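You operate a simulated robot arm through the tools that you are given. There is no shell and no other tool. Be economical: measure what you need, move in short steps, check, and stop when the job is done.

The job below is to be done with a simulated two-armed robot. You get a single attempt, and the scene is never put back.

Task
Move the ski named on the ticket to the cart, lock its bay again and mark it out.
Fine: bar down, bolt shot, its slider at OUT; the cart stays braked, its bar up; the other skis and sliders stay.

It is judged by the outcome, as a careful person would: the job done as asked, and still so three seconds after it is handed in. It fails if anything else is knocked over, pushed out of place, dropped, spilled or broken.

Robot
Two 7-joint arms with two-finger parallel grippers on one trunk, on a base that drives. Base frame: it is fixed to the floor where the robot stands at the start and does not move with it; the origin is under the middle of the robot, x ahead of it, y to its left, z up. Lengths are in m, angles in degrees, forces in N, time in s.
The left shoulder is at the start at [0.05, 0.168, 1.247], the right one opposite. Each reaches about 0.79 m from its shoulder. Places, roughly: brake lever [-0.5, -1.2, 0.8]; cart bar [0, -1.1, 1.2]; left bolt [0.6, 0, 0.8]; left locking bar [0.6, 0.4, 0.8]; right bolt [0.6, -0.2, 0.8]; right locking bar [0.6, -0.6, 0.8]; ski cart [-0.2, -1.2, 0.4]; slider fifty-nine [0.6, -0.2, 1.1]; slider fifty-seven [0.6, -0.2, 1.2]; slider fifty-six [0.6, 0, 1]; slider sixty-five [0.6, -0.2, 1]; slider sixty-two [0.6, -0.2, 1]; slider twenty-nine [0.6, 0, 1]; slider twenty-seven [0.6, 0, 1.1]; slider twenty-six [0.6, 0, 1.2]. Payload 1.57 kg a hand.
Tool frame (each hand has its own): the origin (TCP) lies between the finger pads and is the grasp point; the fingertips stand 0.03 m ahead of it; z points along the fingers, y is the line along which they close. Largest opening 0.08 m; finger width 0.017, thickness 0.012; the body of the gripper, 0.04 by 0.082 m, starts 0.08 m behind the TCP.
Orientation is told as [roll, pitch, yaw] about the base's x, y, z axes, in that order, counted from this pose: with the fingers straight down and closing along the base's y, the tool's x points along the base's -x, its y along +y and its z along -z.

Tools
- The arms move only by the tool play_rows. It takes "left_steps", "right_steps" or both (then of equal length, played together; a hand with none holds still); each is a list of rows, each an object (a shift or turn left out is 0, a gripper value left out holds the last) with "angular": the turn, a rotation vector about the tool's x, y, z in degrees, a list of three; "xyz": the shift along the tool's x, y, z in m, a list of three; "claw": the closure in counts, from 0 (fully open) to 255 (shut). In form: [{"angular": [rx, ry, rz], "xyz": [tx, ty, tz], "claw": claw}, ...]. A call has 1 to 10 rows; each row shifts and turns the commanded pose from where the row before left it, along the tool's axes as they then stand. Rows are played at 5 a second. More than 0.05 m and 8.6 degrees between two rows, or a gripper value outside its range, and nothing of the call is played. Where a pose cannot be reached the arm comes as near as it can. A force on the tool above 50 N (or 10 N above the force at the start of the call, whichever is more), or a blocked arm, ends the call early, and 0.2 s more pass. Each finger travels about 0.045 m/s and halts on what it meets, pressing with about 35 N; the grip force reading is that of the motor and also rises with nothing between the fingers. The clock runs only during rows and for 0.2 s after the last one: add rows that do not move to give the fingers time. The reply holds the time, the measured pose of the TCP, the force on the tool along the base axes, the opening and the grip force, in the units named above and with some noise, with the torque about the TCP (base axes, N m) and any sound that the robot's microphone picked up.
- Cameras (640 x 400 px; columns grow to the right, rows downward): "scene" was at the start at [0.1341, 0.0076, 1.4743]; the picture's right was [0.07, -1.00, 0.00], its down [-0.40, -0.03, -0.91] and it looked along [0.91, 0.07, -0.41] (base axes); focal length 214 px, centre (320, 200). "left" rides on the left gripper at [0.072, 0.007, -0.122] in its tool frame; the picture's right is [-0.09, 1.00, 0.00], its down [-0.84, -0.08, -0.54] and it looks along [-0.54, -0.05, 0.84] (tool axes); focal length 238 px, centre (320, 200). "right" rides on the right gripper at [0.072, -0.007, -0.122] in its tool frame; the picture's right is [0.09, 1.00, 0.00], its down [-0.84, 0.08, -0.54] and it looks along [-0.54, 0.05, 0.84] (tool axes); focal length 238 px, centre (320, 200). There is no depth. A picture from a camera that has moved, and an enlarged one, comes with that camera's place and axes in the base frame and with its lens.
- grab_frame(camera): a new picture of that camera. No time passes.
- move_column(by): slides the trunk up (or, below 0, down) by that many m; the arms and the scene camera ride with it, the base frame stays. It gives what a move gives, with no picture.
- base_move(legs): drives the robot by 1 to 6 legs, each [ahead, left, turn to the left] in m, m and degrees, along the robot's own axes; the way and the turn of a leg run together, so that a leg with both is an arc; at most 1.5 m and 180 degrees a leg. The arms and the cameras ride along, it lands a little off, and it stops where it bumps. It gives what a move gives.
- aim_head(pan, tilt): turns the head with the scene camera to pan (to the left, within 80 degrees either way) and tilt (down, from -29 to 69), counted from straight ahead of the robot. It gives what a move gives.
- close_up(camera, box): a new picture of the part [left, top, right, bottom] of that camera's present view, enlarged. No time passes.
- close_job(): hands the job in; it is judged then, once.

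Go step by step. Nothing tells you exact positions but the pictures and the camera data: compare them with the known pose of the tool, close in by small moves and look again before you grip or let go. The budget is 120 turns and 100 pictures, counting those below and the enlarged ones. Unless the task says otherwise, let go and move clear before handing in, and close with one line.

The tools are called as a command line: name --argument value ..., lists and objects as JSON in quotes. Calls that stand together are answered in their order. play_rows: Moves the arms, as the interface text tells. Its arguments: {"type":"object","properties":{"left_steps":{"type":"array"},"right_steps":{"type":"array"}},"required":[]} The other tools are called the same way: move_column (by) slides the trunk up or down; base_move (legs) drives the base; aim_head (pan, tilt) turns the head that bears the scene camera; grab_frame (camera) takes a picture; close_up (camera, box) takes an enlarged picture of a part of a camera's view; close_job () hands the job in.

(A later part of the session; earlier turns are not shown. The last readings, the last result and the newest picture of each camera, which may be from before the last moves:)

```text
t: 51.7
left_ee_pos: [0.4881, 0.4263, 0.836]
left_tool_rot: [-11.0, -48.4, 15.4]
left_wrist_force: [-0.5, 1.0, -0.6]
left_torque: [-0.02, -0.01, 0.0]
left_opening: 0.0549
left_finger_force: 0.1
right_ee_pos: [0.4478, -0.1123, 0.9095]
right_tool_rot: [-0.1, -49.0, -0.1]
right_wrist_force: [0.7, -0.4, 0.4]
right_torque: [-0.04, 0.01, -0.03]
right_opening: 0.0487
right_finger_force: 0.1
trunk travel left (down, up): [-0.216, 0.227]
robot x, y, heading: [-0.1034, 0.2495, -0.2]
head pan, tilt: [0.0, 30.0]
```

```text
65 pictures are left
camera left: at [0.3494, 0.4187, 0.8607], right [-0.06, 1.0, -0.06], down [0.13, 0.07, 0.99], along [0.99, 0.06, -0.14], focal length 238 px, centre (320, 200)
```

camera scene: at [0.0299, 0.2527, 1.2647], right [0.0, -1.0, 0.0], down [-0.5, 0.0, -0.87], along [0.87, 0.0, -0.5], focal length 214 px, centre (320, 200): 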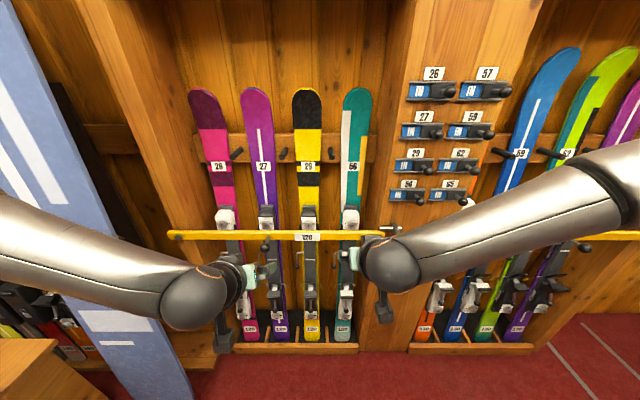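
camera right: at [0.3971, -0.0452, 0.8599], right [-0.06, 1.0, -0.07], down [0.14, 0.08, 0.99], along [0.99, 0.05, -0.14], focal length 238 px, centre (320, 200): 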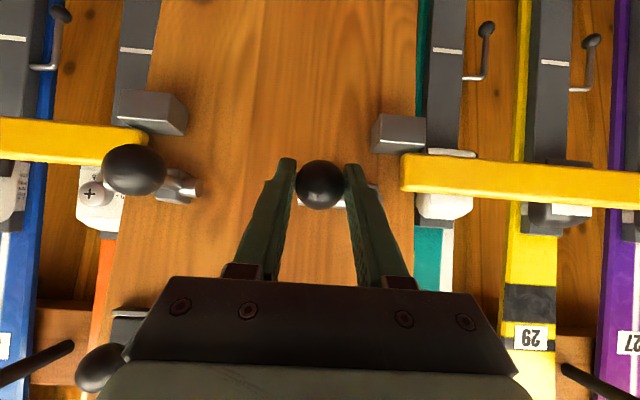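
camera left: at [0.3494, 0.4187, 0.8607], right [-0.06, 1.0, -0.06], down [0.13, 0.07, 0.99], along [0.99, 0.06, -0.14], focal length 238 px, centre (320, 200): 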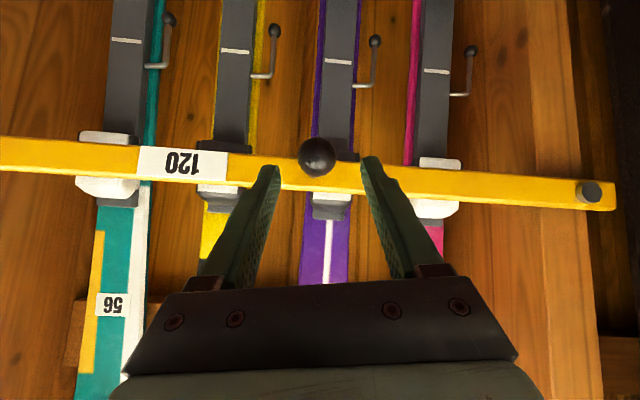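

The knob is centred ahead; I advance 5 cm and close on it.

play_rows --left_steps '[{"xyz": [0, -0.002, 0.026]}, {"xyz": [0, 0, 0.026]}, {"claw": 255}, {}, {}, {}]'

grab_frame --camera "left"

```text
t: 53.1
left_ee_pos: [0.5282, 0.4234, 0.8029]
left_tool_rot: [-11.1, -48.5, 15.4]
left_wrist_force: [1.5, -1.6, -0.8]
left_torque: [-0.03, -0.14, 0.04]
left_opening: 0.0314
left_finger_force: 37.4
right_ee_pos: [0.4494, -0.1126, 0.9097]
right_tool_rot: [-0.1, -48.9, -0.2]
right_wrist_force: [0.1, 0.3, -0.1]
right_torque: [-0.01, 0.01, -0.01]
right_opening: 0.0487
right_finger_force: 0.0
trunk travel left (down, up): [-0.216, 0.227]
robot x, y, heading: [-0.0988, 0.2509, 0.0]
head pan, tilt: [0.0, 30.0]
```

```text
64 pictures are left
camera left: at [0.3888, 0.4168, 0.8275], right [-0.06, 1.0, -0.06], down [0.13, 0.07, 0.99], along [0.99, 0.06, -0.14], focal length 238 px, centre (320, 200)
```

left: 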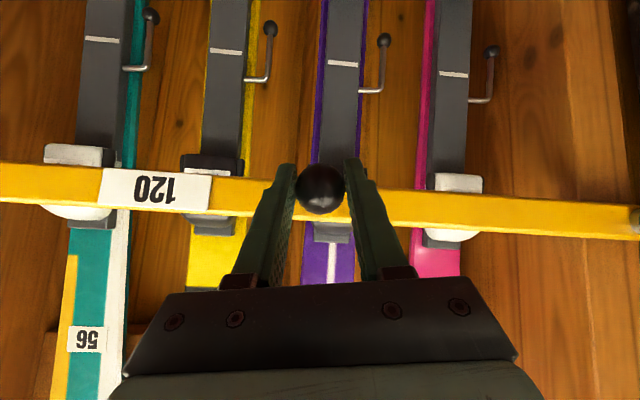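

The knob is gripped. I start raising the bar along its arc in small rows, watching the forces.

play_rows --left_steps '[{"xyz": [-0.016, -0.0014, -0.0136]}, {"xyz": [-0.016, -0.0014, -0.0136]}, {"xyz": [-0.0161, 0.0015, -0.0133]}, {"xyz": [-0.0161, 0.0015, -0.0133]}, {"xyz": [-0.016, 0.0045, -0.0128]}, {"xyz": [-0.016, 0.0045, -0.0128]}, {}]'

grab_frame --camera "scene"

```text
t: 54.7
left_ee_pos: [0.5285, 0.4483, 0.9257]
left_tool_rot: [-11.0, -48.5, 15.4]
left_wrist_force: [-6.0, -9.5, -3.8]
left_torque: [-0.27, 0.61, -0.08]
left_opening: 0.0315
left_finger_force: 40.5
right_ee_pos: [0.4484, -0.1127, 0.909]
right_tool_rot: [0.1, -49.0, -0.2]
right_wrist_force: [-0.1, 0.1, -0.3]
right_torque: [0.02, -0.01, 0.0]
right_opening: 0.0486
right_finger_force: 0.1
trunk travel left (down, up): [-0.216, 0.227]
robot x, y, heading: [-0.101, 0.2528, -0.1]
head pan, tilt: [0.0, 30.0]
```

```text
63 pictures are left
camera scene: at [0.0296, 0.2519, 1.2647], right [0.0, -1.0, 0.0], down [-0.5, 0.0, -0.87], along [0.87, 0.0, -0.5], focal length 214 px, centre (320, 200)
```

scene: 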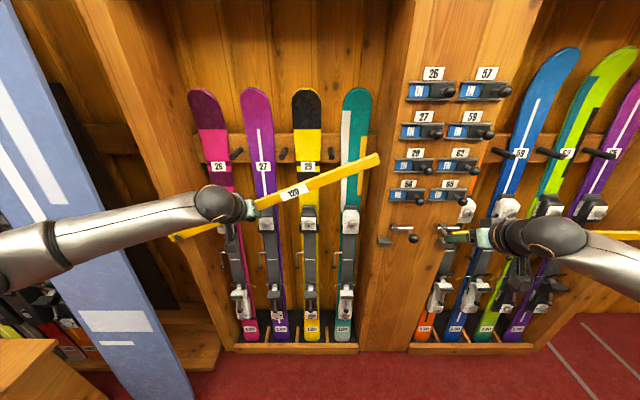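

The bar rises well; a radius of about 0.315 m fits. I continue the arc to about 63°.

play_rows --left_steps '[{"xyz": [-0.0166, 0.0065, -0.0128]}, {"xyz": [-0.0163, 0.008, -0.0124]}, {"xyz": [-0.016, 0.0094, -0.0119]}, {"xyz": [-0.0156, 0.0107, -0.0113]}, {"xyz": [-0.015, 0.012, -0.0107]}, {"xyz": [-0.0145, 0.0133, -0.01]}, {"xyz": [-0.0138, 0.0145, -0.0092]}, {"xyz": [-0.0131, 0.0156, -0.0084]}, {"xyz": [-0.0123, 0.0167, -0.0076]}, {"xyz": [-0.0115, 0.0175, -0.0068]}]'

grab_frame --camera "scene"

```text
t: 56.9
left_ee_pos: [0.5287, 0.5947, 1.0851]
left_tool_rot: [-11.1, -48.7, 15.6]
left_wrist_force: [4.9, -9.8, 7.0]
left_torque: [-0.63, -0.2, 0.04]
left_opening: 0.0313
left_finger_force: 39.7
right_ee_pos: [0.4486, -0.1132, 0.9093]
right_tool_rot: [0.2, -49.0, -0.4]
right_wrist_force: [-0.8, 0.2, -0.3]
right_torque: [0.01, 0.0, -0.01]
right_opening: 0.0488
right_finger_force: 0.0
trunk travel left (down, up): [-0.216, 0.227]
robot x, y, heading: [-0.1043, 0.2507, 0.0]
head pan, tilt: [0.0, 30.0]
```

```text
62 pictures are left
camera scene: at [0.0298, 0.2512, 1.2647], right [0.0, -1.0, 0.0], down [-0.5, 0.0, -0.87], along [0.87, 0.0, -0.5], focal length 214 px, centre (320, 200)
```

scene: 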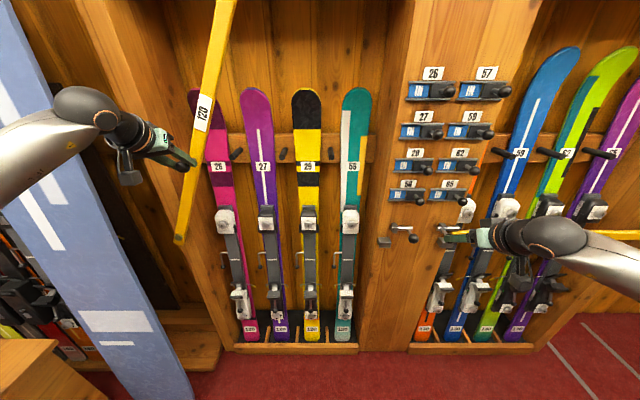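

Circle fit: hinge at (y 0.743, z 0.802), radius 0.32, now at 62°. I continue to about 94°.

play_rows --left_steps '[{"xyz": [-0.0109, 0.0185, -0.0061]}, {"xyz": [-0.0099, 0.0193, -0.0051]}, {"xyz": [-0.0089, 0.02, -0.0042]}, {"xyz": [-0.0079, 0.0207, -0.0032]}, {"xyz": [-0.0068, 0.0212, -0.0022]}, {"xyz": [-0.0056, 0.0216, -0.0012]}, {"xyz": [-0.0045, 0.0219, -0.0002]}, {"xyz": [-0.0033, 0.0221, 0.0008]}, {}]'

grab_frame --camera "scene"

```text
t: 58.9
left_ee_pos: [0.529, 0.7478, 1.1196]
left_tool_rot: [-11.2, -48.5, 15.7]
left_wrist_force: [0.5, 0.0, -0.6]
left_torque: [0.02, 0.01, 0.0]
left_opening: 0.0001
left_finger_force: 21.3
left hand out of reach, approached as far as the arm can: row 8
right_ee_pos: [0.4482, -0.1108, 0.9106]
right_tool_rot: [-0.1, -49.0, -0.1]
right_wrist_force: [0.1, 0.3, -0.4]
right_torque: [-0.02, 0.0, -0.02]
right_opening: 0.0486
right_finger_force: 0.1
trunk travel left (down, up): [-0.216, 0.227]
robot x, y, heading: [-0.1024, 0.2489, 0.1]
head pan, tilt: [0.0, 30.0]
```

```text
61 pictures are left
camera scene: at [0.0299, 0.2535, 1.2647], right [0.0, -1.0, 0.0], down [-0.5, 0.0, -0.87], along [0.87, 0.0, -0.5], focal length 214 px, centre (320, 200)
```

scene: 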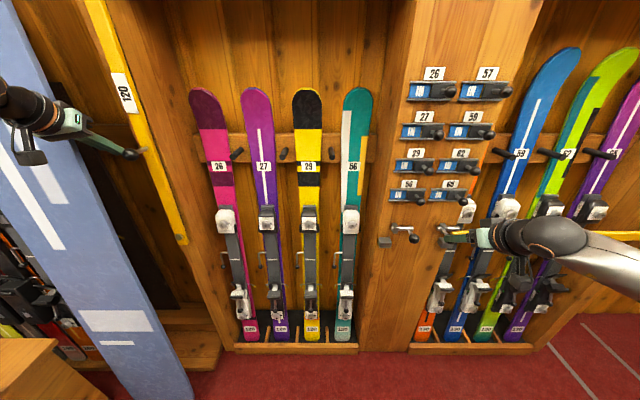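

The knob slipped out near the end but the bar stands upright. I retract the left hand and check the bar stays.

play_rows --left_steps '[{"xyz": [0, 0, -0.04]}, {"xyz": [0, 0, -0.045]}, {"xyz": [0, 0, -0.045]}, {"claw": 0}, {}, {}, {}]'

grab_frame --camera "left"

grab_frame --camera "scene"

```text
t: 60.5
left_ee_pos: [0.4307, 0.7444, 1.2047]
left_tool_rot: [-11.1, -48.5, 15.6]
left_wrist_force: [0.2, 0.7, -0.2]
left_torque: [-0.03, -0.02, -0.01]
left_opening: 0.0801
left_finger_force: 0.1
right_ee_pos: [0.4484, -0.1126, 0.9104]
right_tool_rot: [0.0, -49.0, -0.2]
right_wrist_force: [0.4, 0.3, -0.2]
right_torque: [0.03, 0.0, -0.03]
right_opening: 0.0487
right_finger_force: 0.0
trunk travel left (down, up): [-0.216, 0.227]
robot x, y, heading: [-0.1007, 0.2496, -0.3]
head pan, tilt: [0.0, 30.0]
```

```text
60 pictures are left
camera left: at [0.2911, 0.7381, 1.2302], right [-0.06, 1.0, -0.06], down [0.13, 0.07, 0.99], along [0.99, 0.06, -0.14], focal length 238 px, centre (320, 200)
```

left: 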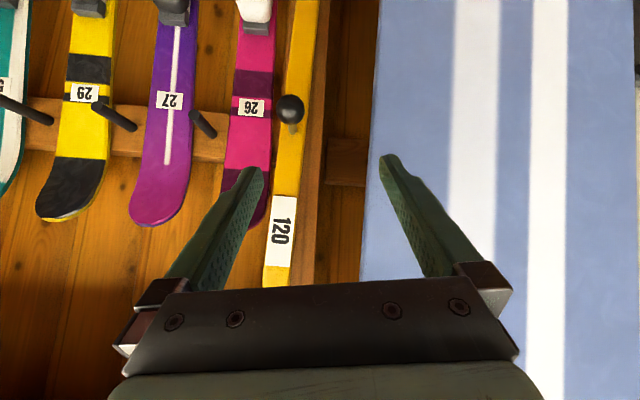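

```text
59 pictures are left
camera scene: at [0.0299, 0.2527, 1.2647], right [0.0, -1.0, 0.0], down [-0.5, 0.0, -0.87], along [0.87, 0.0, -0.5], focal length 214 px, centre (320, 200)
```

scene: 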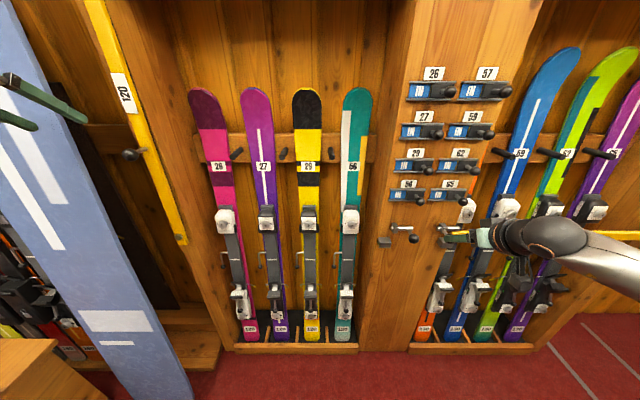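

The bar stays up. Now I straighten the left hand's roll, bring it in front of ski 27, and pull the right hand back.

play_rows --left_steps '[{"angular": [0, 0, 5.1]}, {"angular": [0, 0, 5.1]}, {"xyz": [0.0113, -0.0375, 0.0099]}, {"xyz": [0.0113, -0.0375, 0.0099]}, {"xyz": [0.0113, -0.0375, 0.0099]}, {"xyz": [0.0113, -0.0375, 0.0099]}, {"xyz": [0.0113, -0.0375, 0.0099]}, {"xyz": [0.0113, -0.0375, 0.0099]}, {"xyz": [0.0113, -0.0375, 0.0099]}, {"xyz": [0.0113, -0.0375, 0.0099]}]' --right_steps '[{"xyz": [0, 0, -0.045]}, {"xyz": [0, 0, -0.045]}, {"xyz": [0, 0, -0.045]}, {"xyz": [0.04, -0.02, 0]}, {}, {}, {}, {}, {}, {}]'

grab_frame --camera "left"

```text
t: 62.7
left_ee_pos: [0.4528, 0.439, 1.1026]
left_tool_rot: [-5.2, -49.2, 7.9]
left_wrist_force: [1.5, 0.2, -0.1]
left_torque: [0.01, 0.0, -0.02]
left_opening: 0.0799
left_finger_force: 0.1
left hand out of reach, approached as far as the arm can: row 2
right_ee_pos: [0.3217, -0.1312, 0.9673]
right_tool_rot: [-0.1, -49.0, -0.2]
right_wrist_force: [0.2, 0.1, -0.1]
right_torque: [-0.01, 0.0, -0.01]
right_opening: 0.0487
right_finger_force: 0.2
trunk travel left (down, up): [-0.216, 0.227]
robot x, y, heading: [-0.1017, 0.2497, -0.0]
head pan, tilt: [0.0, 30.0]
```

```text
58 pictures are left
camera left: at [0.3131, 0.4377, 1.1276], right [-0.01, 1.0, 0.01], down [0.14, -0.01, 0.99], along [0.99, 0.01, -0.14], focal length 238 px, centre (320, 200)
```

left: 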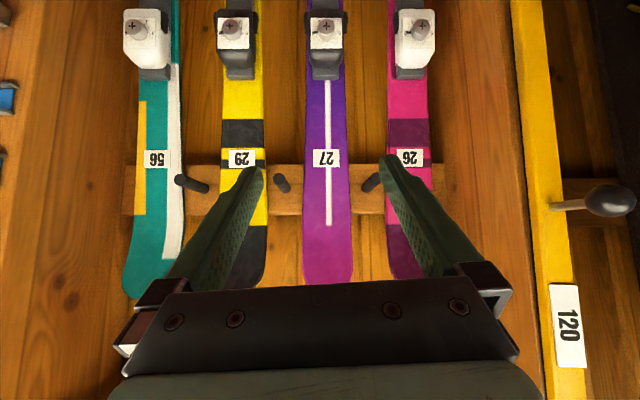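

Label of ski 27 triangulates to (0.748, 0.4545, 0.987); the narrowest graspable spot is just above its toe binding, about (0.738, 0.4535, 0.865). I drive 0.12 m forward and go to a pre-grasp point.

base_move --legs '[[0.12, 0, 0]]'

play_rows --left_steps '[{"angular": [0, 0, 5]}, {"xyz": [0.015, 0.003, 0.035], "claw": 0}, {"xyz": [0.015, 0.003, 0.035]}, {"xyz": [0.015, 0.003, 0.035]}, {"xyz": [0.015, 0.003, 0.035]}, {}]'

grab_frame --camera "left"

```text
t: 63.9
left_ee_pos: [0.5717, 0.4388, 1.1031]
left_tool_rot: [-5.2, -49.3, 7.8]
left_wrist_force: [1.3, -0.1, -0.4]
left_torque: [-0.01, -0.03, 0.01]
left_opening: 0.08
left_finger_force: 0.1
right_ee_pos: [0.4397, -0.1309, 0.9681]
right_tool_rot: [0.0, -49.0, -0.1]
right_wrist_force: [1.0, -0.4, -0.5]
right_torque: [0.01, -0.01, -0.02]
right_opening: 0.0485
right_finger_force: 0.1
trunk travel left (down, up): [-0.216, 0.227]
robot x, y, heading: [0.0147, 0.2536, -0.1]
head pan, tilt: [0.0, 30.0]
```

```text
t: 65.3
left_ee_pos: [0.6393, 0.4517, 0.9647]
left_tool_rot: [0.5, -49.4, 0.2]
left_wrist_force: [-1.0, 0.3, -0.5]
left_torque: [0.03, 0.02, 0.0]
left_opening: 0.0803
left_finger_force: 0.2
right_ee_pos: [0.4397, -0.1313, 0.9683]
right_tool_rot: [0.0, -49.0, -0.1]
right_wrist_force: [-0.8, 0.6, -0.8]
right_torque: [-0.02, -0.03, -0.01]
right_opening: 0.0484
right_finger_force: 0.1
trunk travel left (down, up): [-0.216, 0.227]
robot x, y, heading: [0.0172, 0.2504, -0.1]
head pan, tilt: [0.0, 30.0]
```

```text
57 pictures are left
camera left: at [0.5006, 0.4589, 0.9904], right [0.05, 1.0, 0.08], down [0.13, -0.08, 0.99], along [0.99, -0.04, -0.14], focal length 238 px, centre (320, 200)
```

left: 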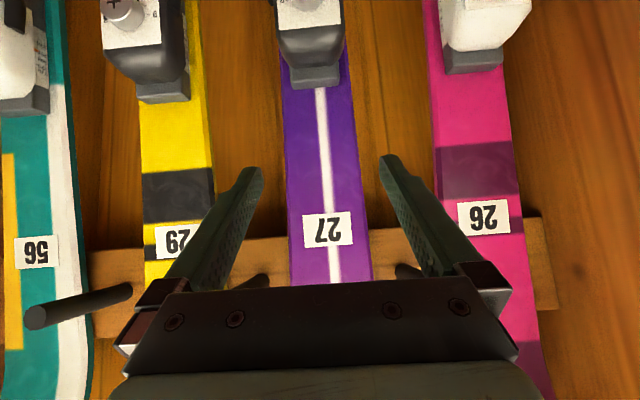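

The hand is aligned with ski 27. I advance most of the way and look again.

play_rows --left_steps '[{"xyz": [0.0103, 0.002, 0.03]}, {"xyz": [0, 0, 0.03]}, {"xyz": [0, 0, 0.03]}, {}]'

grab_frame --camera "left"

```text
t: 66.3
left_ee_pos: [0.7012, 0.4549, 0.8995]
left_tool_rot: [0.6, -49.4, 0.1]
left_wrist_force: [-0.2, 0.2, 0.8]
left_torque: [0.03, 0.01, -0.03]
left_opening: 0.0801
left_finger_force: 0.0
right_ee_pos: [0.4413, -0.1312, 0.9688]
right_tool_rot: [0.0, -49.0, 0.0]
right_wrist_force: [-0.3, -0.3, 0.1]
right_torque: [0.04, 0.0, 0.03]
right_opening: 0.0486
right_finger_force: 0.0
trunk travel left (down, up): [-0.216, 0.227]
robot x, y, heading: [0.0159, 0.2509, -0.0]
head pan, tilt: [0.0, 30.0]
```

```text
56 pictures are left
camera left: at [0.5614, 0.4604, 0.9247], right [0.05, 1.0, 0.08], down [0.13, -0.08, 0.99], along [0.99, -0.04, -0.14], focal length 238 px, centre (320, 200)
```

left: 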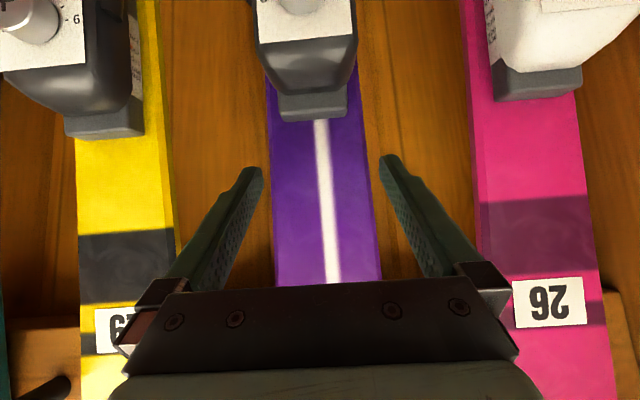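

The ski lies centred between the fingers. I advance the last 4.5 cm and close.

play_rows --left_steps '[{"xyz": [0, -0.0005, 0.025]}, {"xyz": [0, 0, 0.021]}, {}, {"claw": 255}, {}, {}, {}]'

grab_frame --camera "left"

```text
t: 66.8
left_ee_pos: [0.7133, 0.4523, 0.8891]
left_tool_rot: [0.2, -49.2, 0.4]
left_wrist_force: [-18.6, -0.2, 8.5]
left_torque: [0.1, 0.17, 0.22]
left_opening: 0.0803
left_finger_force: 0.0
right_ee_pos: [0.4384, -0.1297, 0.9683]
right_tool_rot: [0.1, -49.2, 0.0]
right_wrist_force: [0.4, -0.8, -0.6]
right_torque: [0.01, 0.0, 0.0]
right_opening: 0.0485
right_finger_force: 0.0
trunk travel left (down, up): [-0.216, 0.227]
robot x, y, heading: [0.0133, 0.2522, -0.0]
head pan, tilt: [0.0, 30.0]
stopped in row 2 (left hand): the force on the tool passed its limit (the readings are from after the stop); the commanded pose is now the measured one
```

```text
55 pictures are left
camera left: at [0.5741, 0.4587, 0.9147], right [0.05, 1.0, 0.07], down [0.14, -0.08, 0.99], along [0.99, -0.04, -0.14], focal length 238 px, centre (320, 200)
```

left: 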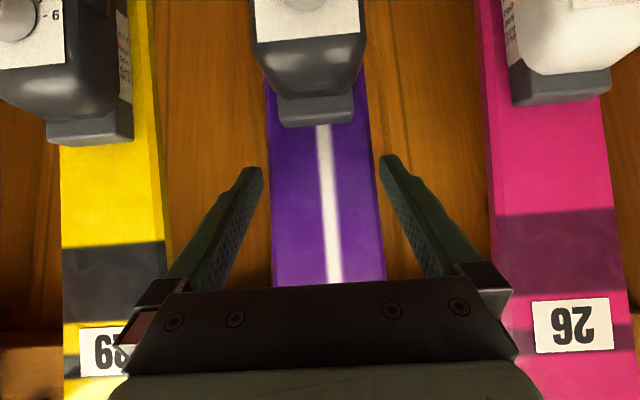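

The fingertips touched the ski edges: it is a bit too wide there. I back off, go 2 cm lower where it is narrower, and look.

play_rows --left_steps '[{"xyz": [0, 0, -0.025]}, {"xyz": [0.017, 0.0012, 0.015]}, {}]'

close_up --camera "left" --box '[200, 60, 440, 210]'

```text
t: 67.6
left_ee_pos: [0.6964, 0.4541, 0.8792]
left_tool_rot: [0.2, -49.1, 0.2]
left_wrist_force: [0.2, 0.1, -0.3]
left_torque: [0.0, 0.01, 0.01]
left_opening: 0.0799
left_finger_force: 0.2
right_ee_pos: [0.4399, -0.1312, 0.9678]
right_tool_rot: [0.0, -49.0, -0.1]
right_wrist_force: [-0.1, 0.3, -0.8]
right_torque: [0.02, -0.01, 0.02]
right_opening: 0.0486
right_finger_force: 0.1
trunk travel left (down, up): [-0.216, 0.227]
robot x, y, heading: [0.0152, 0.2542, -0.0]
head pan, tilt: [0.0, 30.0]
```

```text
2.67 times, centred on (320, 135) of left
camera zoom: at [0.5584, 0.4603, 0.9054], right [0.05, 1.0, 0.07], down [0.14, -0.08, 0.99], along [0.99, -0.04, -0.14], focal length 636 px, centre (320, 373)
```

zoom: 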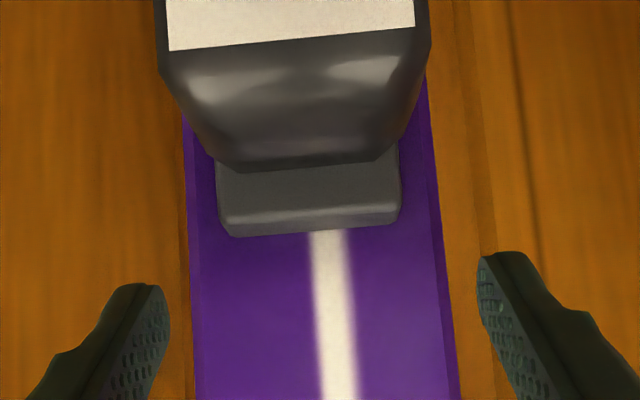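

Now there is about 3 mm clearance on each side. I advance gently in small rows.

play_rows --left_steps '[{"xyz": [0, 0.0005, 0.012]}, {"xyz": [0, 0, 0.012]}, {"xyz": [0, 0, 0.012]}, {}]'

close_up --camera "left" --box '[200, 60, 440, 210]'

```text
t: 68.3
left_ee_pos: [0.7127, 0.4534, 0.8679]
left_tool_rot: [0.0, -49.1, 0.3]
left_wrist_force: [-35.7, 2.4, 16.7]
left_torque: [0.14, 0.23, 0.16]
left_opening: 0.0799
left_finger_force: 0.3
right_ee_pos: [0.4362, -0.1302, 0.97]
right_tool_rot: [0.0, -49.2, 0.1]
right_wrist_force: [-0.1, 0.0, -0.6]
right_torque: [0.01, 0.0, -0.04]
right_opening: 0.0486
right_finger_force: 0.1
trunk travel left (down, up): [-0.216, 0.227]
robot x, y, heading: [0.0188, 0.2483, 0.2]
head pan, tilt: [0.0, 30.0]
stopped in row 3 (left hand): the force on the tool passed its limit (the readings are from after the stop); the commanded pose is now the measured one
```

```text
2.67 times, centred on (320, 135) of left
camera zoom: at [0.5725, 0.4595, 0.8939], right [0.05, 1.0, 0.07], down [0.14, -0.08, 0.99], along [0.99, -0.04, -0.14], focal length 636 px, centre (320, 373)
```

zoom: 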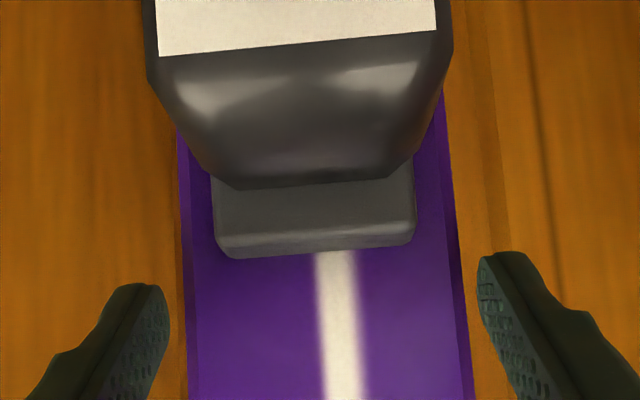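

Still blocked although a visual gap remains, so the ski body likely is wider than it looks there. The toe-binding housing just below is narrower and sticks out; I back off and lower to look at it as the grip.

play_rows --left_steps '[{"xyz": [0, 0, -0.04]}, {"xyz": [0, 0, -0.045]}, {"xyz": [0.03, 0, 0]}, {"xyz": [0.03, 0, 0.01]}, {}]'

grab_frame --camera "left"

close_up --camera "scene" --box '[150, 160, 350, 300]'

```text
t: 69.5
left_ee_pos: [0.6191, 0.4507, 0.8651]
left_tool_rot: [0.2, -48.9, 0.3]
left_wrist_force: [-0.2, -0.6, 0.0]
left_torque: [0.0, 0.01, 0.02]
left_opening: 0.0801
left_finger_force: 0.0
right_ee_pos: [0.44, -0.1311, 0.9668]
right_tool_rot: [0.1, -48.9, 0.0]
right_wrist_force: [0.0, 0.0, -0.3]
right_torque: [0.01, -0.03, -0.02]
right_opening: 0.0485
right_finger_force: 0.0
trunk travel left (down, up): [-0.216, 0.227]
robot x, y, heading: [0.0111, 0.2539, 0.2]
head pan, tilt: [0.0, 30.0]
```

```text
52 pictures are left
camera left: at [0.4807, 0.4588, 0.8924], right [0.05, 1.0, 0.07], down [0.14, -0.08, 0.99], along [0.99, -0.04, -0.15], focal length 238 px, centre (320, 200)
```

left: 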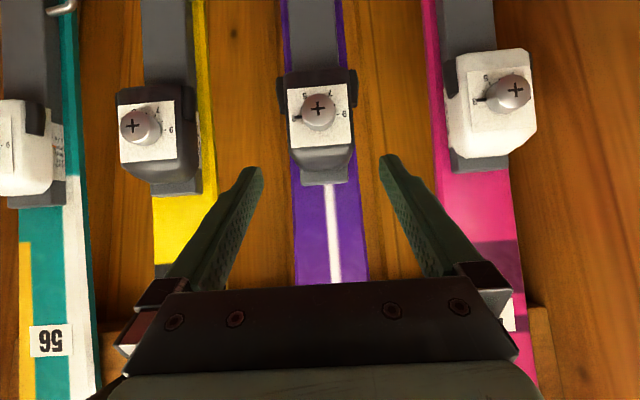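

```text
2.86 times, centred on (250, 230) of scene
camera zoom: at [0.1479, 0.2531, 1.2647], right [0.0, -1.0, 0.0], down [-0.5, 0.0, -0.87], along [0.87, 0.0, -0.5], focal length 613 px, centre (520, 114)
```

zoom: 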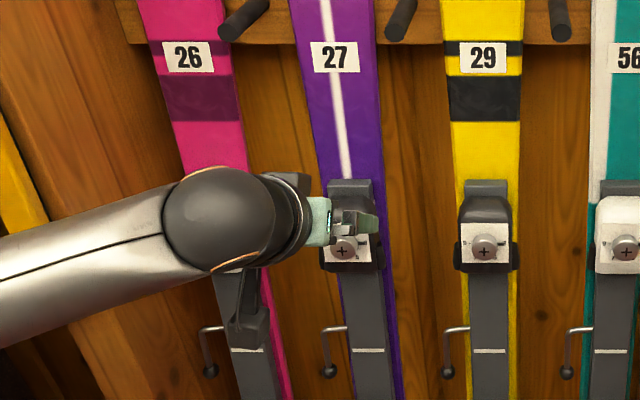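

Ski 27 is nearly 80 mm wide at the top, so I'll grip the toe-piece housing (about 6 cm wide, knob at (0.687, 0.455, 0.778)). I advance to straddle its upper part.

play_rows --left_steps '[{"xyz": [-0.0064, 0.004, 0.02]}, {"xyz": [0, 0, 0.025]}, {"xyz": [0, 0, 0.02]}, {"xyz": [0, 0, 0.012]}, {"xyz": [0, 0, 0.008]}, {}]'

grab_frame --camera "left"

```text
t: 70.9
left_ee_pos: [0.6892, 0.4575, 0.8147]
left_tool_rot: [0.3, -48.8, 0.4]
left_wrist_force: [0.1, 0.3, -0.7]
left_torque: [-0.05, 0.01, 0.0]
left_opening: 0.0798
left_finger_force: 0.1
right_ee_pos: [0.4399, -0.1313, 0.9681]
right_tool_rot: [-0.1, -48.9, -0.1]
right_wrist_force: [-0.6, 0.0, -0.2]
right_torque: [0.02, -0.01, -0.02]
right_opening: 0.0486
right_finger_force: 0.1
trunk travel left (down, up): [-0.216, 0.227]
robot x, y, heading: [0.0142, 0.2533, -0.1]
head pan, tilt: [0.0, 30.0]
```

```text
50 pictures are left
camera left: at [0.5493, 0.4638, 0.8414], right [0.05, 1.0, 0.07], down [0.14, -0.08, 0.99], along [0.99, -0.04, -0.15], focal length 238 px, centre (320, 200)
```

left: 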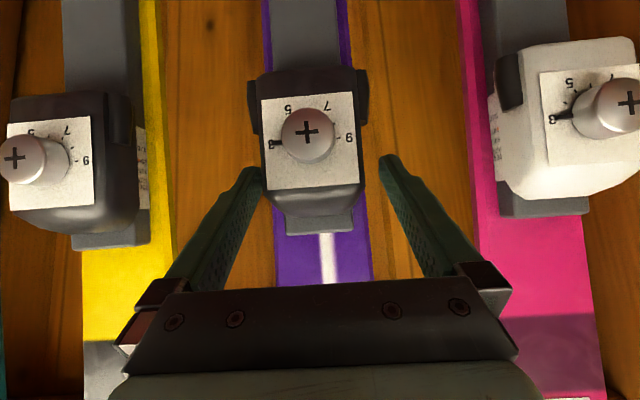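

The housing is between the fingers but 4 mm off to the right; I centre and close.

play_rows --left_steps '[{"xyz": [0, -0.0045, 0]}, {"xyz": [0.003, 0, 0.006]}, {"claw": 255}, {}, {}, {}]'

grab_frame --camera "left"

```text
t: 72.3
left_ee_pos: [0.6904, 0.453, 0.8088]
left_tool_rot: [0.1, -48.7, 0.3]
left_wrist_force: [-1.2, 0.1, -0.3]
left_torque: [-0.2, -0.53, -0.14]
left_opening: 0.0619
left_finger_force: 34.9
right_ee_pos: [0.4404, -0.1305, 0.9679]
right_tool_rot: [0.0, -49.0, 0.0]
right_wrist_force: [-1.0, 0.0, 0.2]
right_torque: [0.01, 0.01, 0.03]
right_opening: 0.0484
right_finger_force: 0.1
trunk travel left (down, up): [-0.216, 0.227]
robot x, y, heading: [0.0145, 0.2528, -0.2]
head pan, tilt: [0.0, 30.0]
```

```text
49 pictures are left
camera left: at [0.5517, 0.459, 0.8355], right [0.05, 1.0, 0.07], down [0.14, -0.08, 0.99], along [0.99, -0.04, -0.15], focal length 238 px, centre (320, 200)
```

left: 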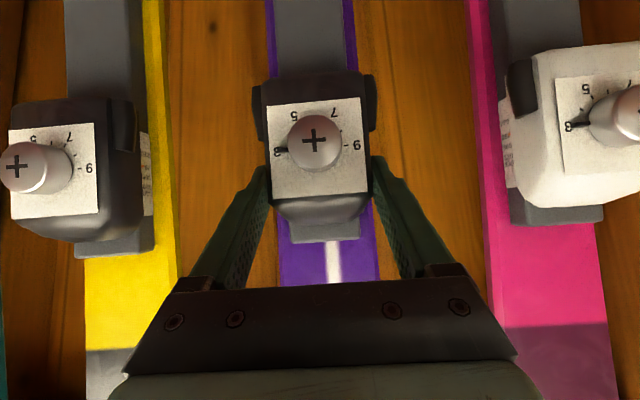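

A firm grip on the housing (62 mm). I lift 4 cm as a test and look.

play_rows --left_steps '[{"xyz": [-0.0075, 0, -0.0066]}, {"xyz": [-0.0075, 0, -0.0066]}, {"xyz": [-0.0075, 0, -0.0066]}, {"xyz": [-0.0075, 0, -0.0066]}, {}]'

grab_frame --camera "scene"

```text
t: 73.5
left_ee_pos: [0.6922, 0.4531, 0.8479]
left_tool_rot: [0.1, -48.6, 0.3]
left_wrist_force: [0.5, -0.6, -12.2]
left_torque: [-0.01, 0.08, -0.03]
left_opening: 0.062
left_finger_force: 35.1
right_ee_pos: [0.44, -0.1303, 0.9668]
right_tool_rot: [0.0, -48.9, 0.0]
right_wrist_force: [0.0, 0.6, 0.0]
right_torque: [-0.01, 0.03, 0.02]
right_opening: 0.0483
right_finger_force: 0.1
trunk travel left (down, up): [-0.216, 0.227]
robot x, y, heading: [0.0197, 0.2543, 0.1]
head pan, tilt: [0.0, 30.0]
```

```text
48 pictures are left
camera scene: at [0.1492, 0.2534, 1.2645], right [0.0, -1.0, 0.0], down [-0.5, 0.0, -0.87], along [0.87, 0.0, -0.5], focal length 214 px, centre (320, 200)
```

scene: 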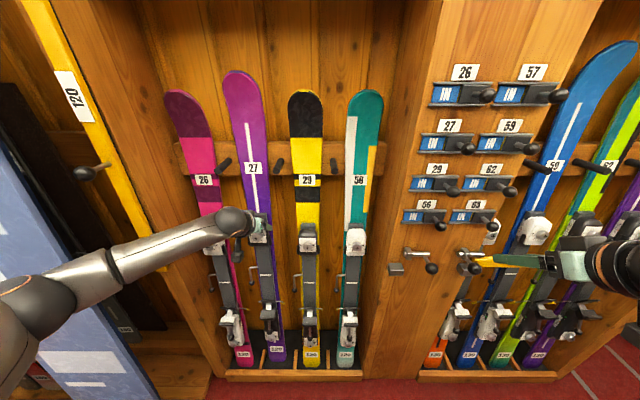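

The ski hangs at about 1.24 kg with hardly any torque. I lift a further 9 cm and then draw it toward me.

play_rows --left_steps '[{"xyz": [-0.0113, 0, -0.0098]}, {"xyz": [-0.0113, 0, -0.0098]}, {"xyz": [-0.0113, 0, -0.0098]}, {"xyz": [-0.0113, 0, -0.0098]}, {"xyz": [-0.0113, 0, -0.0098]}, {"xyz": [-0.0113, 0, -0.0098]}, {}]'

grab_frame --camera "scene"

```text
t: 75.1
left_ee_pos: [0.6916, 0.4536, 0.9381]
left_tool_rot: [0.1, -48.8, 0.3]
left_wrist_force: [-0.2, 0.1, -12.0]
left_torque: [0.0, 0.06, 0.01]
left_opening: 0.0618
left_finger_force: 35.0
right_ee_pos: [0.4408, -0.1312, 0.9674]
right_tool_rot: [0.1, -49.0, 0.0]
right_wrist_force: [-1.0, 0.2, 1.0]
right_torque: [-0.02, 0.0, 0.0]
right_opening: 0.0486
right_finger_force: 0.0
trunk travel left (down, up): [-0.216, 0.227]
robot x, y, heading: [0.0119, 0.2502, -0.1]
head pan, tilt: [0.0, 30.0]
```

```text
47 pictures are left
camera scene: at [0.1493, 0.2535, 1.2644], right [0.0, -1.0, 0.0], down [-0.5, 0.0, -0.87], along [0.87, 0.0, -0.5], focal length 214 px, centre (320, 200)
```

scene: 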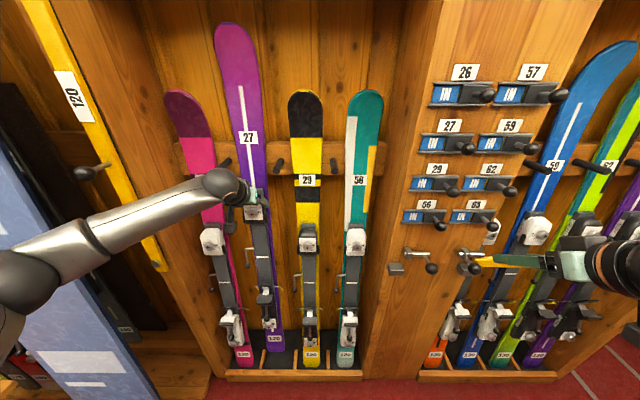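

The tail is above the floor; I lift 4 cm more for the lip and back the base straight out.

play_rows --left_steps '[{"xyz": [-0.0113, 0, -0.0098]}, {"xyz": [-0.0113, 0, -0.0098]}, {"xyz": [-0.0076, 0, -0.0066]}, {}]'

base_move --legs '[[-0.2, 0, 0], [-0.3, 0, 0]]'

grab_frame --camera "scene"

```text
t: 76.1
left_ee_pos: [0.6916, 0.4518, 0.978]
left_tool_rot: [0.1, -48.7, 0.4]
left_wrist_force: [0.2, 0.8, -12.4]
left_torque: [-0.01, 0.07, -0.05]
left_opening: 0.0619
left_finger_force: 35.0
right_ee_pos: [0.4417, -0.1304, 0.9668]
right_tool_rot: [0.0, -48.8, 0.1]
right_wrist_force: [0.5, 0.1, 1.1]
right_torque: [0.0, 0.0, -0.01]
right_opening: 0.0485
right_finger_force: 0.1
trunk travel left (down, up): [-0.216, 0.227]
robot x, y, heading: [0.0175, 0.2522, -0.1]
head pan, tilt: [0.0, 30.0]
```

```text
t: 79.3
left_ee_pos: [0.1937, 0.4509, 0.9771]
left_tool_rot: [0.2, -48.9, 0.3]
left_wrist_force: [-0.3, -0.2, -10.8]
left_torque: [-0.02, 0.06, 0.01]
left_opening: 0.062
left_finger_force: 35.2
right_ee_pos: [-0.0559, -0.1318, 0.9667]
right_tool_rot: [0.1, -49.0, 0.1]
right_wrist_force: [-1.0, -0.6, -0.7]
right_torque: [-0.01, 0.0, 0.0]
right_opening: 0.0485
right_finger_force: 0.1
trunk travel left (down, up): [-0.216, 0.227]
robot x, y, heading: [-0.4816, 0.2507, 0.0]
head pan, tilt: [0.0, 30.0]
```

```text
46 pictures are left
camera scene: at [-0.3487, 0.2522, 1.2645], right [0.0, -1.0, 0.0], down [-0.5, 0.0, -0.87], along [0.87, 0.0, -0.5], focal length 214 px, centre (320, 200)
```

scene: 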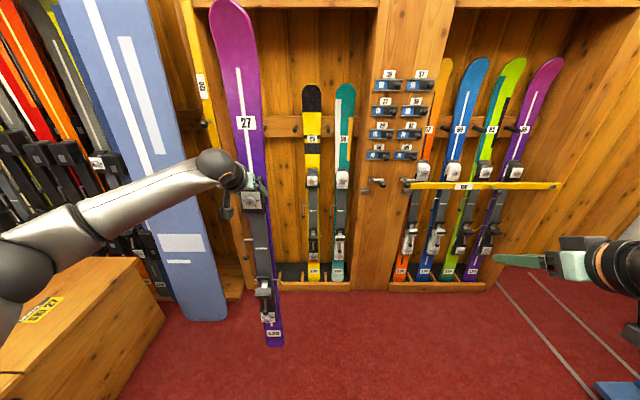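

Ski 27 is out cleanly. I turn the robot right 90° toward the cart and look.

base_move --legs '[[0, 0, -45], [0, 0, -45]]'

grab_frame --camera "scene"

```text
t: 83.8
left_ee_pos: [-0.2807, -0.4254, 0.9776]
left_tool_rot: [0.2, -48.7, -89.7]
left_wrist_force: [0.3, 0.3, -10.5]
left_torque: [0.03, 0.03, 0.01]
left_opening: 0.0618
left_finger_force: 35.2
right_ee_pos: [-0.8642, -0.1753, 0.9674]
right_tool_rot: [0.0, -48.9, -90.0]
right_wrist_force: [-0.1, 0.9, 0.8]
right_torque: [0.0, -0.03, -0.04]
right_opening: 0.0485
right_finger_force: 0.1
trunk travel left (down, up): [-0.216, 0.227]
robot x, y, heading: [-0.4819, 0.2511, -89.8]
head pan, tilt: [0.0, 30.0]
```

```text
45 pictures are left
camera scene: at [-0.4796, 0.1198, 1.2645], right [-1.0, 0.0, 0.0], down [0.0, 0.5, -0.87], along [0.0, -0.87, -0.5], focal length 214 px, centre (320, 200)
```

scene: 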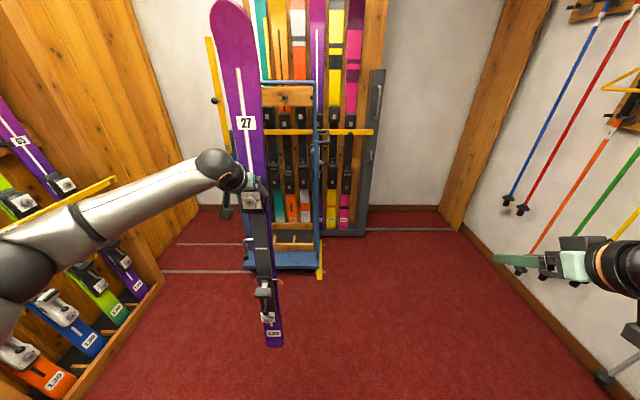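

The cart is behind the ski. I enlarge it to find the slots.

close_up --camera "scene" --box '[200, 70, 380, 290]'

```text
1.82 times, centred on (290, 180) of scene
camera zoom: at [-0.4796, 0.1198, 1.2645], right [-1.0, 0.0, 0.0], down [0.0, 0.5, -0.87], along [0.0, -0.87, -0.5], focal length 390 px, centre (374, 236)
```

zoom: 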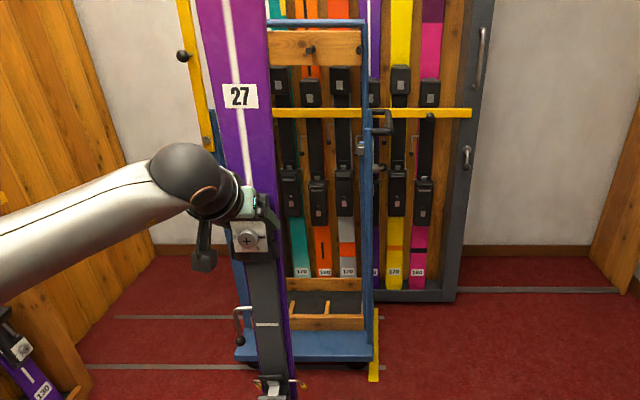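

The ski blocks part of the view; the right wrist camera should see the cart from another side.

grab_frame --camera "right"

grab_frame --camera "left"

```text
43 pictures are left
camera right: at [-0.8705, -0.0355, 0.9929], right [1.0, 0.06, -0.07], down [0.08, -0.14, 0.99], along [0.05, -0.99, -0.14], focal length 238 px, centre (320, 200)
```

right: 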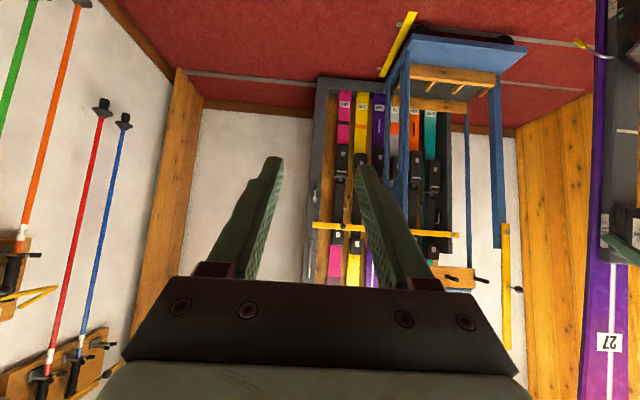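

```text
42 pictures are left
camera left: at [-0.2759, -0.2854, 1.0041], right [1.0, -0.05, 0.07], down [-0.08, -0.15, 0.99], along [-0.04, -0.99, -0.15], focal length 238 px, centre (320, 200)
```

left: 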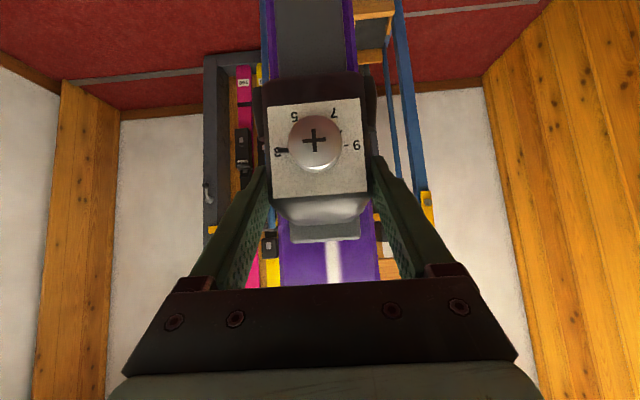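

close_up --camera "right" --box '[370, 20, 540, 130]'

close_up --camera "right" --box '[380, 180, 540, 300]'

```text
3.64 times, centred on (455, 75) of right
camera zoom: at [-0.8705, -0.0355, 0.9929], right [1.0, 0.06, -0.07], down [0.08, -0.14, 0.99], along [0.05, -0.99, -0.14], focal length 867 px, centre (-171, 654)
```

zoom: 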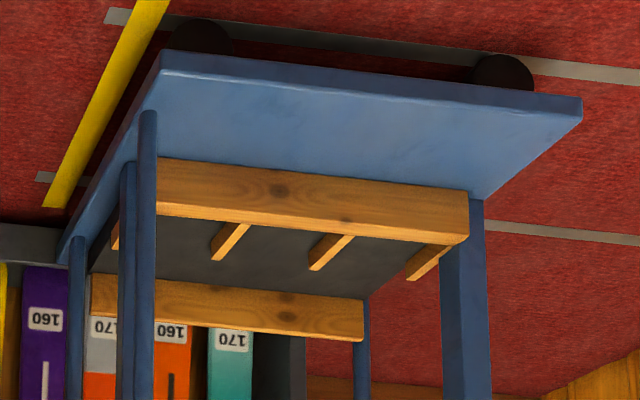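

```text
3.33 times, centred on (460, 240) of right
camera zoom: at [-0.8705, -0.0355, 0.9929], right [1.0, 0.06, -0.07], down [0.08, -0.14, 0.99], along [0.05, -0.99, -0.14], focal length 794 px, centre (-147, 67)
```

zoom: 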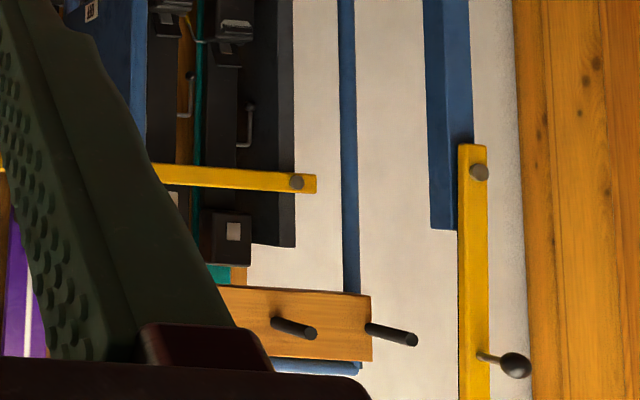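

Tray has dividers about 0.155 m apart, and the header has pegs. For a clean measurement I shift the ski 0.2 m to the left out of the head camera's line.

play_rows --left_steps '[{"xyz": [0, 0.03, 0]}, {"xyz": [0, 0.04, 0]}, {"xyz": [0, 0.04, 0]}, {"xyz": [0, 0.04, 0]}, {"xyz": [0, 0.04, 0]}, {}, {}]'

close_up --camera "scene" --box '[200, 60, 400, 300]'

```text
t: 85.4
left_ee_pos: [-0.0913, -0.4224, 0.9763]
left_tool_rot: [0.1, -48.6, -89.8]
left_wrist_force: [0.0, 0.8, -11.7]
left_torque: [0.02, 0.01, 0.0]
left_opening: 0.0616
left_finger_force: 35.1
right_ee_pos: [-0.864, -0.1758, 0.9664]
right_tool_rot: [0.0, -48.8, -89.9]
right_wrist_force: [0.4, 0.2, 1.9]
right_torque: [-0.01, 0.03, 0.02]
right_opening: 0.0486
right_finger_force: 0.0
trunk travel left (down, up): [-0.216, 0.227]
robot x, y, heading: [-0.4789, 0.2496, -90.1]
head pan, tilt: [0.0, 30.0]
```

```text
1.67 times, centred on (300, 180) of scene
camera zoom: at [-0.4791, 0.1198, 1.2645], right [-1.0, 0.0, 0.0], down [0.0, 0.5, -0.87], along [0.0, -0.87, -0.5], focal length 358 px, centre (353, 233)
```

zoom: 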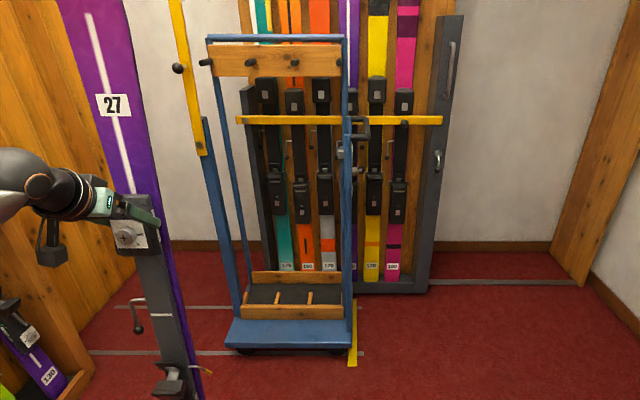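

Triangulation gives tray front board at y≈-1.09, z≈0.2; header face at y≈-1.236, z≈1.165; middle slot at x≈-0.222. I bring the ski in line with that slot, raise it a little, make it 3° steeper and drive closer.

play_rows --left_steps '[{"xyz": [-0.0168, -0.026, 0.0039]}, {"xyz": [-0.0168, -0.026, 0.0039]}, {"xyz": [-0.0168, -0.026, 0.0039]}, {"xyz": [-0.0168, -0.026, 0.0039]}, {"xyz": [-0.0168, -0.026, 0.0039]}, {"angular": [0, -1.5, 0]}, {"angular": [0, -1.5, 0]}, {}]'

base_move --legs '[[0.42, 0, 0]]'

grab_frame --camera "scene"

grab_frame --camera "right"

```text
t: 87.2
left_ee_pos: [-0.2211, -0.496, 1.0256]
left_tool_rot: [0.2, -51.7, -89.9]
left_wrist_force: [-0.4, -0.6, -11.5]
left_torque: [0.19, 0.01, -0.01]
left_opening: 0.0621
left_finger_force: 34.5
right_ee_pos: [-0.8636, -0.1741, 0.9672]
right_tool_rot: [0.0, -48.9, -90.0]
right_wrist_force: [0.8, 0.4, -0.4]
right_torque: [-0.01, 0.02, 0.0]
right_opening: 0.0486
right_finger_force: 0.1
trunk travel left (down, up): [-0.216, 0.227]
robot x, y, heading: [-0.4823, 0.2531, -89.8]
head pan, tilt: [0.0, 30.0]
```

```text
t: 89.8
left_ee_pos: [-0.2187, -0.9133, 1.0257]
left_tool_rot: [0.2, -51.7, -89.6]
left_wrist_force: [0.0, 0.7, -11.7]
left_torque: [0.18, -0.03, 0.0]
left_opening: 0.0622
left_finger_force: 35.6
right_ee_pos: [-0.8618, -0.5935, 0.9663]
right_tool_rot: [0.0, -48.8, -89.9]
right_wrist_force: [0.0, 0.2, 0.0]
right_torque: [0.02, -0.02, 0.01]
right_opening: 0.0487
right_finger_force: 0.1
trunk travel left (down, up): [-0.216, 0.227]
robot x, y, heading: [-0.4787, -0.1683, -89.8]
head pan, tilt: [0.0, 30.0]
```

```text
38 pictures are left
camera scene: at [-0.4782, -0.2994, 1.2644], right [-1.0, 0.0, 0.0], down [0.0, 0.5, -0.87], along [0.0, -0.87, -0.5], focal length 214 px, centre (320, 200)
```

scene: 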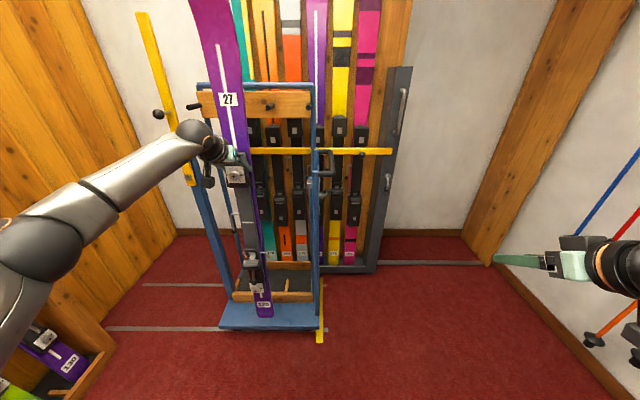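

```text
37 pictures are left
camera right: at [-0.869, -0.455, 0.9928], right [1.0, 0.06, -0.07], down [0.08, -0.14, 0.99], along [0.05, -0.99, -0.15], focal length 238 px, centre (320, 200)
```

right: 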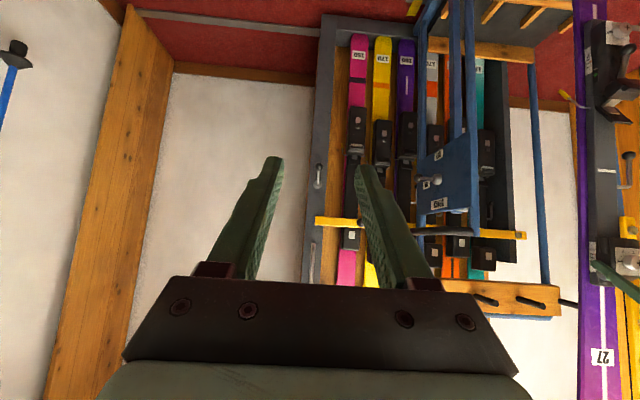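

The ski hangs about 3° from vertical in line with the middle slot. I raise it 3 cm, shift 1 cm right and drive 0.2 m forward.

play_rows --left_steps '[{"xyz": [-0.0118, -0.005, -0.0093]}, {"xyz": [-0.0118, -0.004, -0.0093]}, {}]'

base_move --legs '[[0.2, 0, 0]]'

grab_frame --camera "scene"

close_up --camera "scene" --box '[150, 0, 350, 130]'

```text
t: 90.6
left_ee_pos: [-0.2289, -0.9132, 1.0556]
left_tool_rot: [0.2, -51.4, -89.6]
left_wrist_force: [0.5, -0.2, -11.2]
left_torque: [0.16, -0.05, 0.0]
left_opening: 0.0618
left_finger_force: 35.3
right_ee_pos: [-0.863, -0.5944, 0.9673]
right_tool_rot: [0.1, -48.9, -89.9]
right_wrist_force: [0.6, 0.2, 0.6]
right_torque: [0.02, 0.0, 0.0]
right_opening: 0.0488
right_finger_force: 0.1
trunk travel left (down, up): [-0.216, 0.227]
robot x, y, heading: [-0.4838, -0.1682, -89.9]
head pan, tilt: [0.0, 30.0]
```

```text
t: 92.2
left_ee_pos: [-0.2251, -1.1133, 1.0562]
left_tool_rot: [0.2, -51.5, -89.5]
left_wrist_force: [0.1, 0.6, -11.6]
left_torque: [0.16, 0.02, 0.01]
left_opening: 0.0618
left_finger_force: 34.8
right_ee_pos: [-0.8621, -0.7947, 0.9674]
right_tool_rot: [0.0, -48.9, -89.7]
right_wrist_force: [0.2, 0.4, 0.5]
right_torque: [0.01, 0.01, 0.03]
right_opening: 0.0485
right_finger_force: 0.1
trunk travel left (down, up): [-0.216, 0.227]
robot x, y, heading: [-0.4805, -0.3665, -89.8]
head pan, tilt: [0.0, 30.0]
```

```text
36 pictures are left
camera scene: at [-0.4773, -0.499, 1.2644], right [-1.0, 0.0, 0.0], down [0.0, 0.5, -0.86], along [0.0, -0.86, -0.5], focal length 214 px, centre (320, 200)
```

scene: 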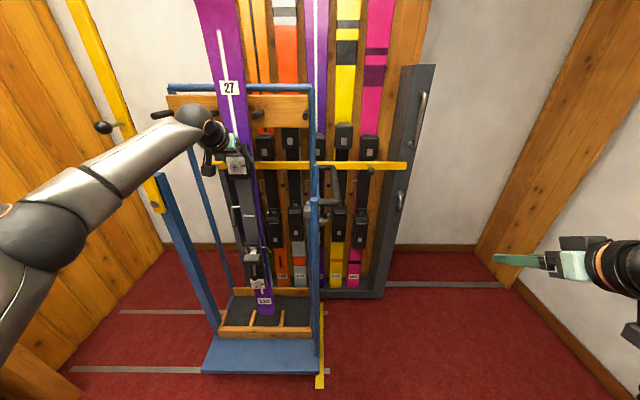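

```text
3.08 times, centred on (250, 65) of scene
camera zoom: at [-0.4773, -0.499, 1.2644], right [-1.0, 0.0, 0.0], down [0.0, 0.5, -0.86], along [0.0, -0.86, -0.5], focal length 660 px, centre (535, 615)
```

zoom: 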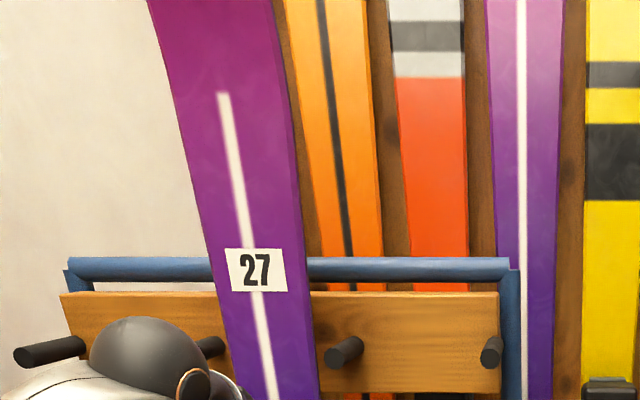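

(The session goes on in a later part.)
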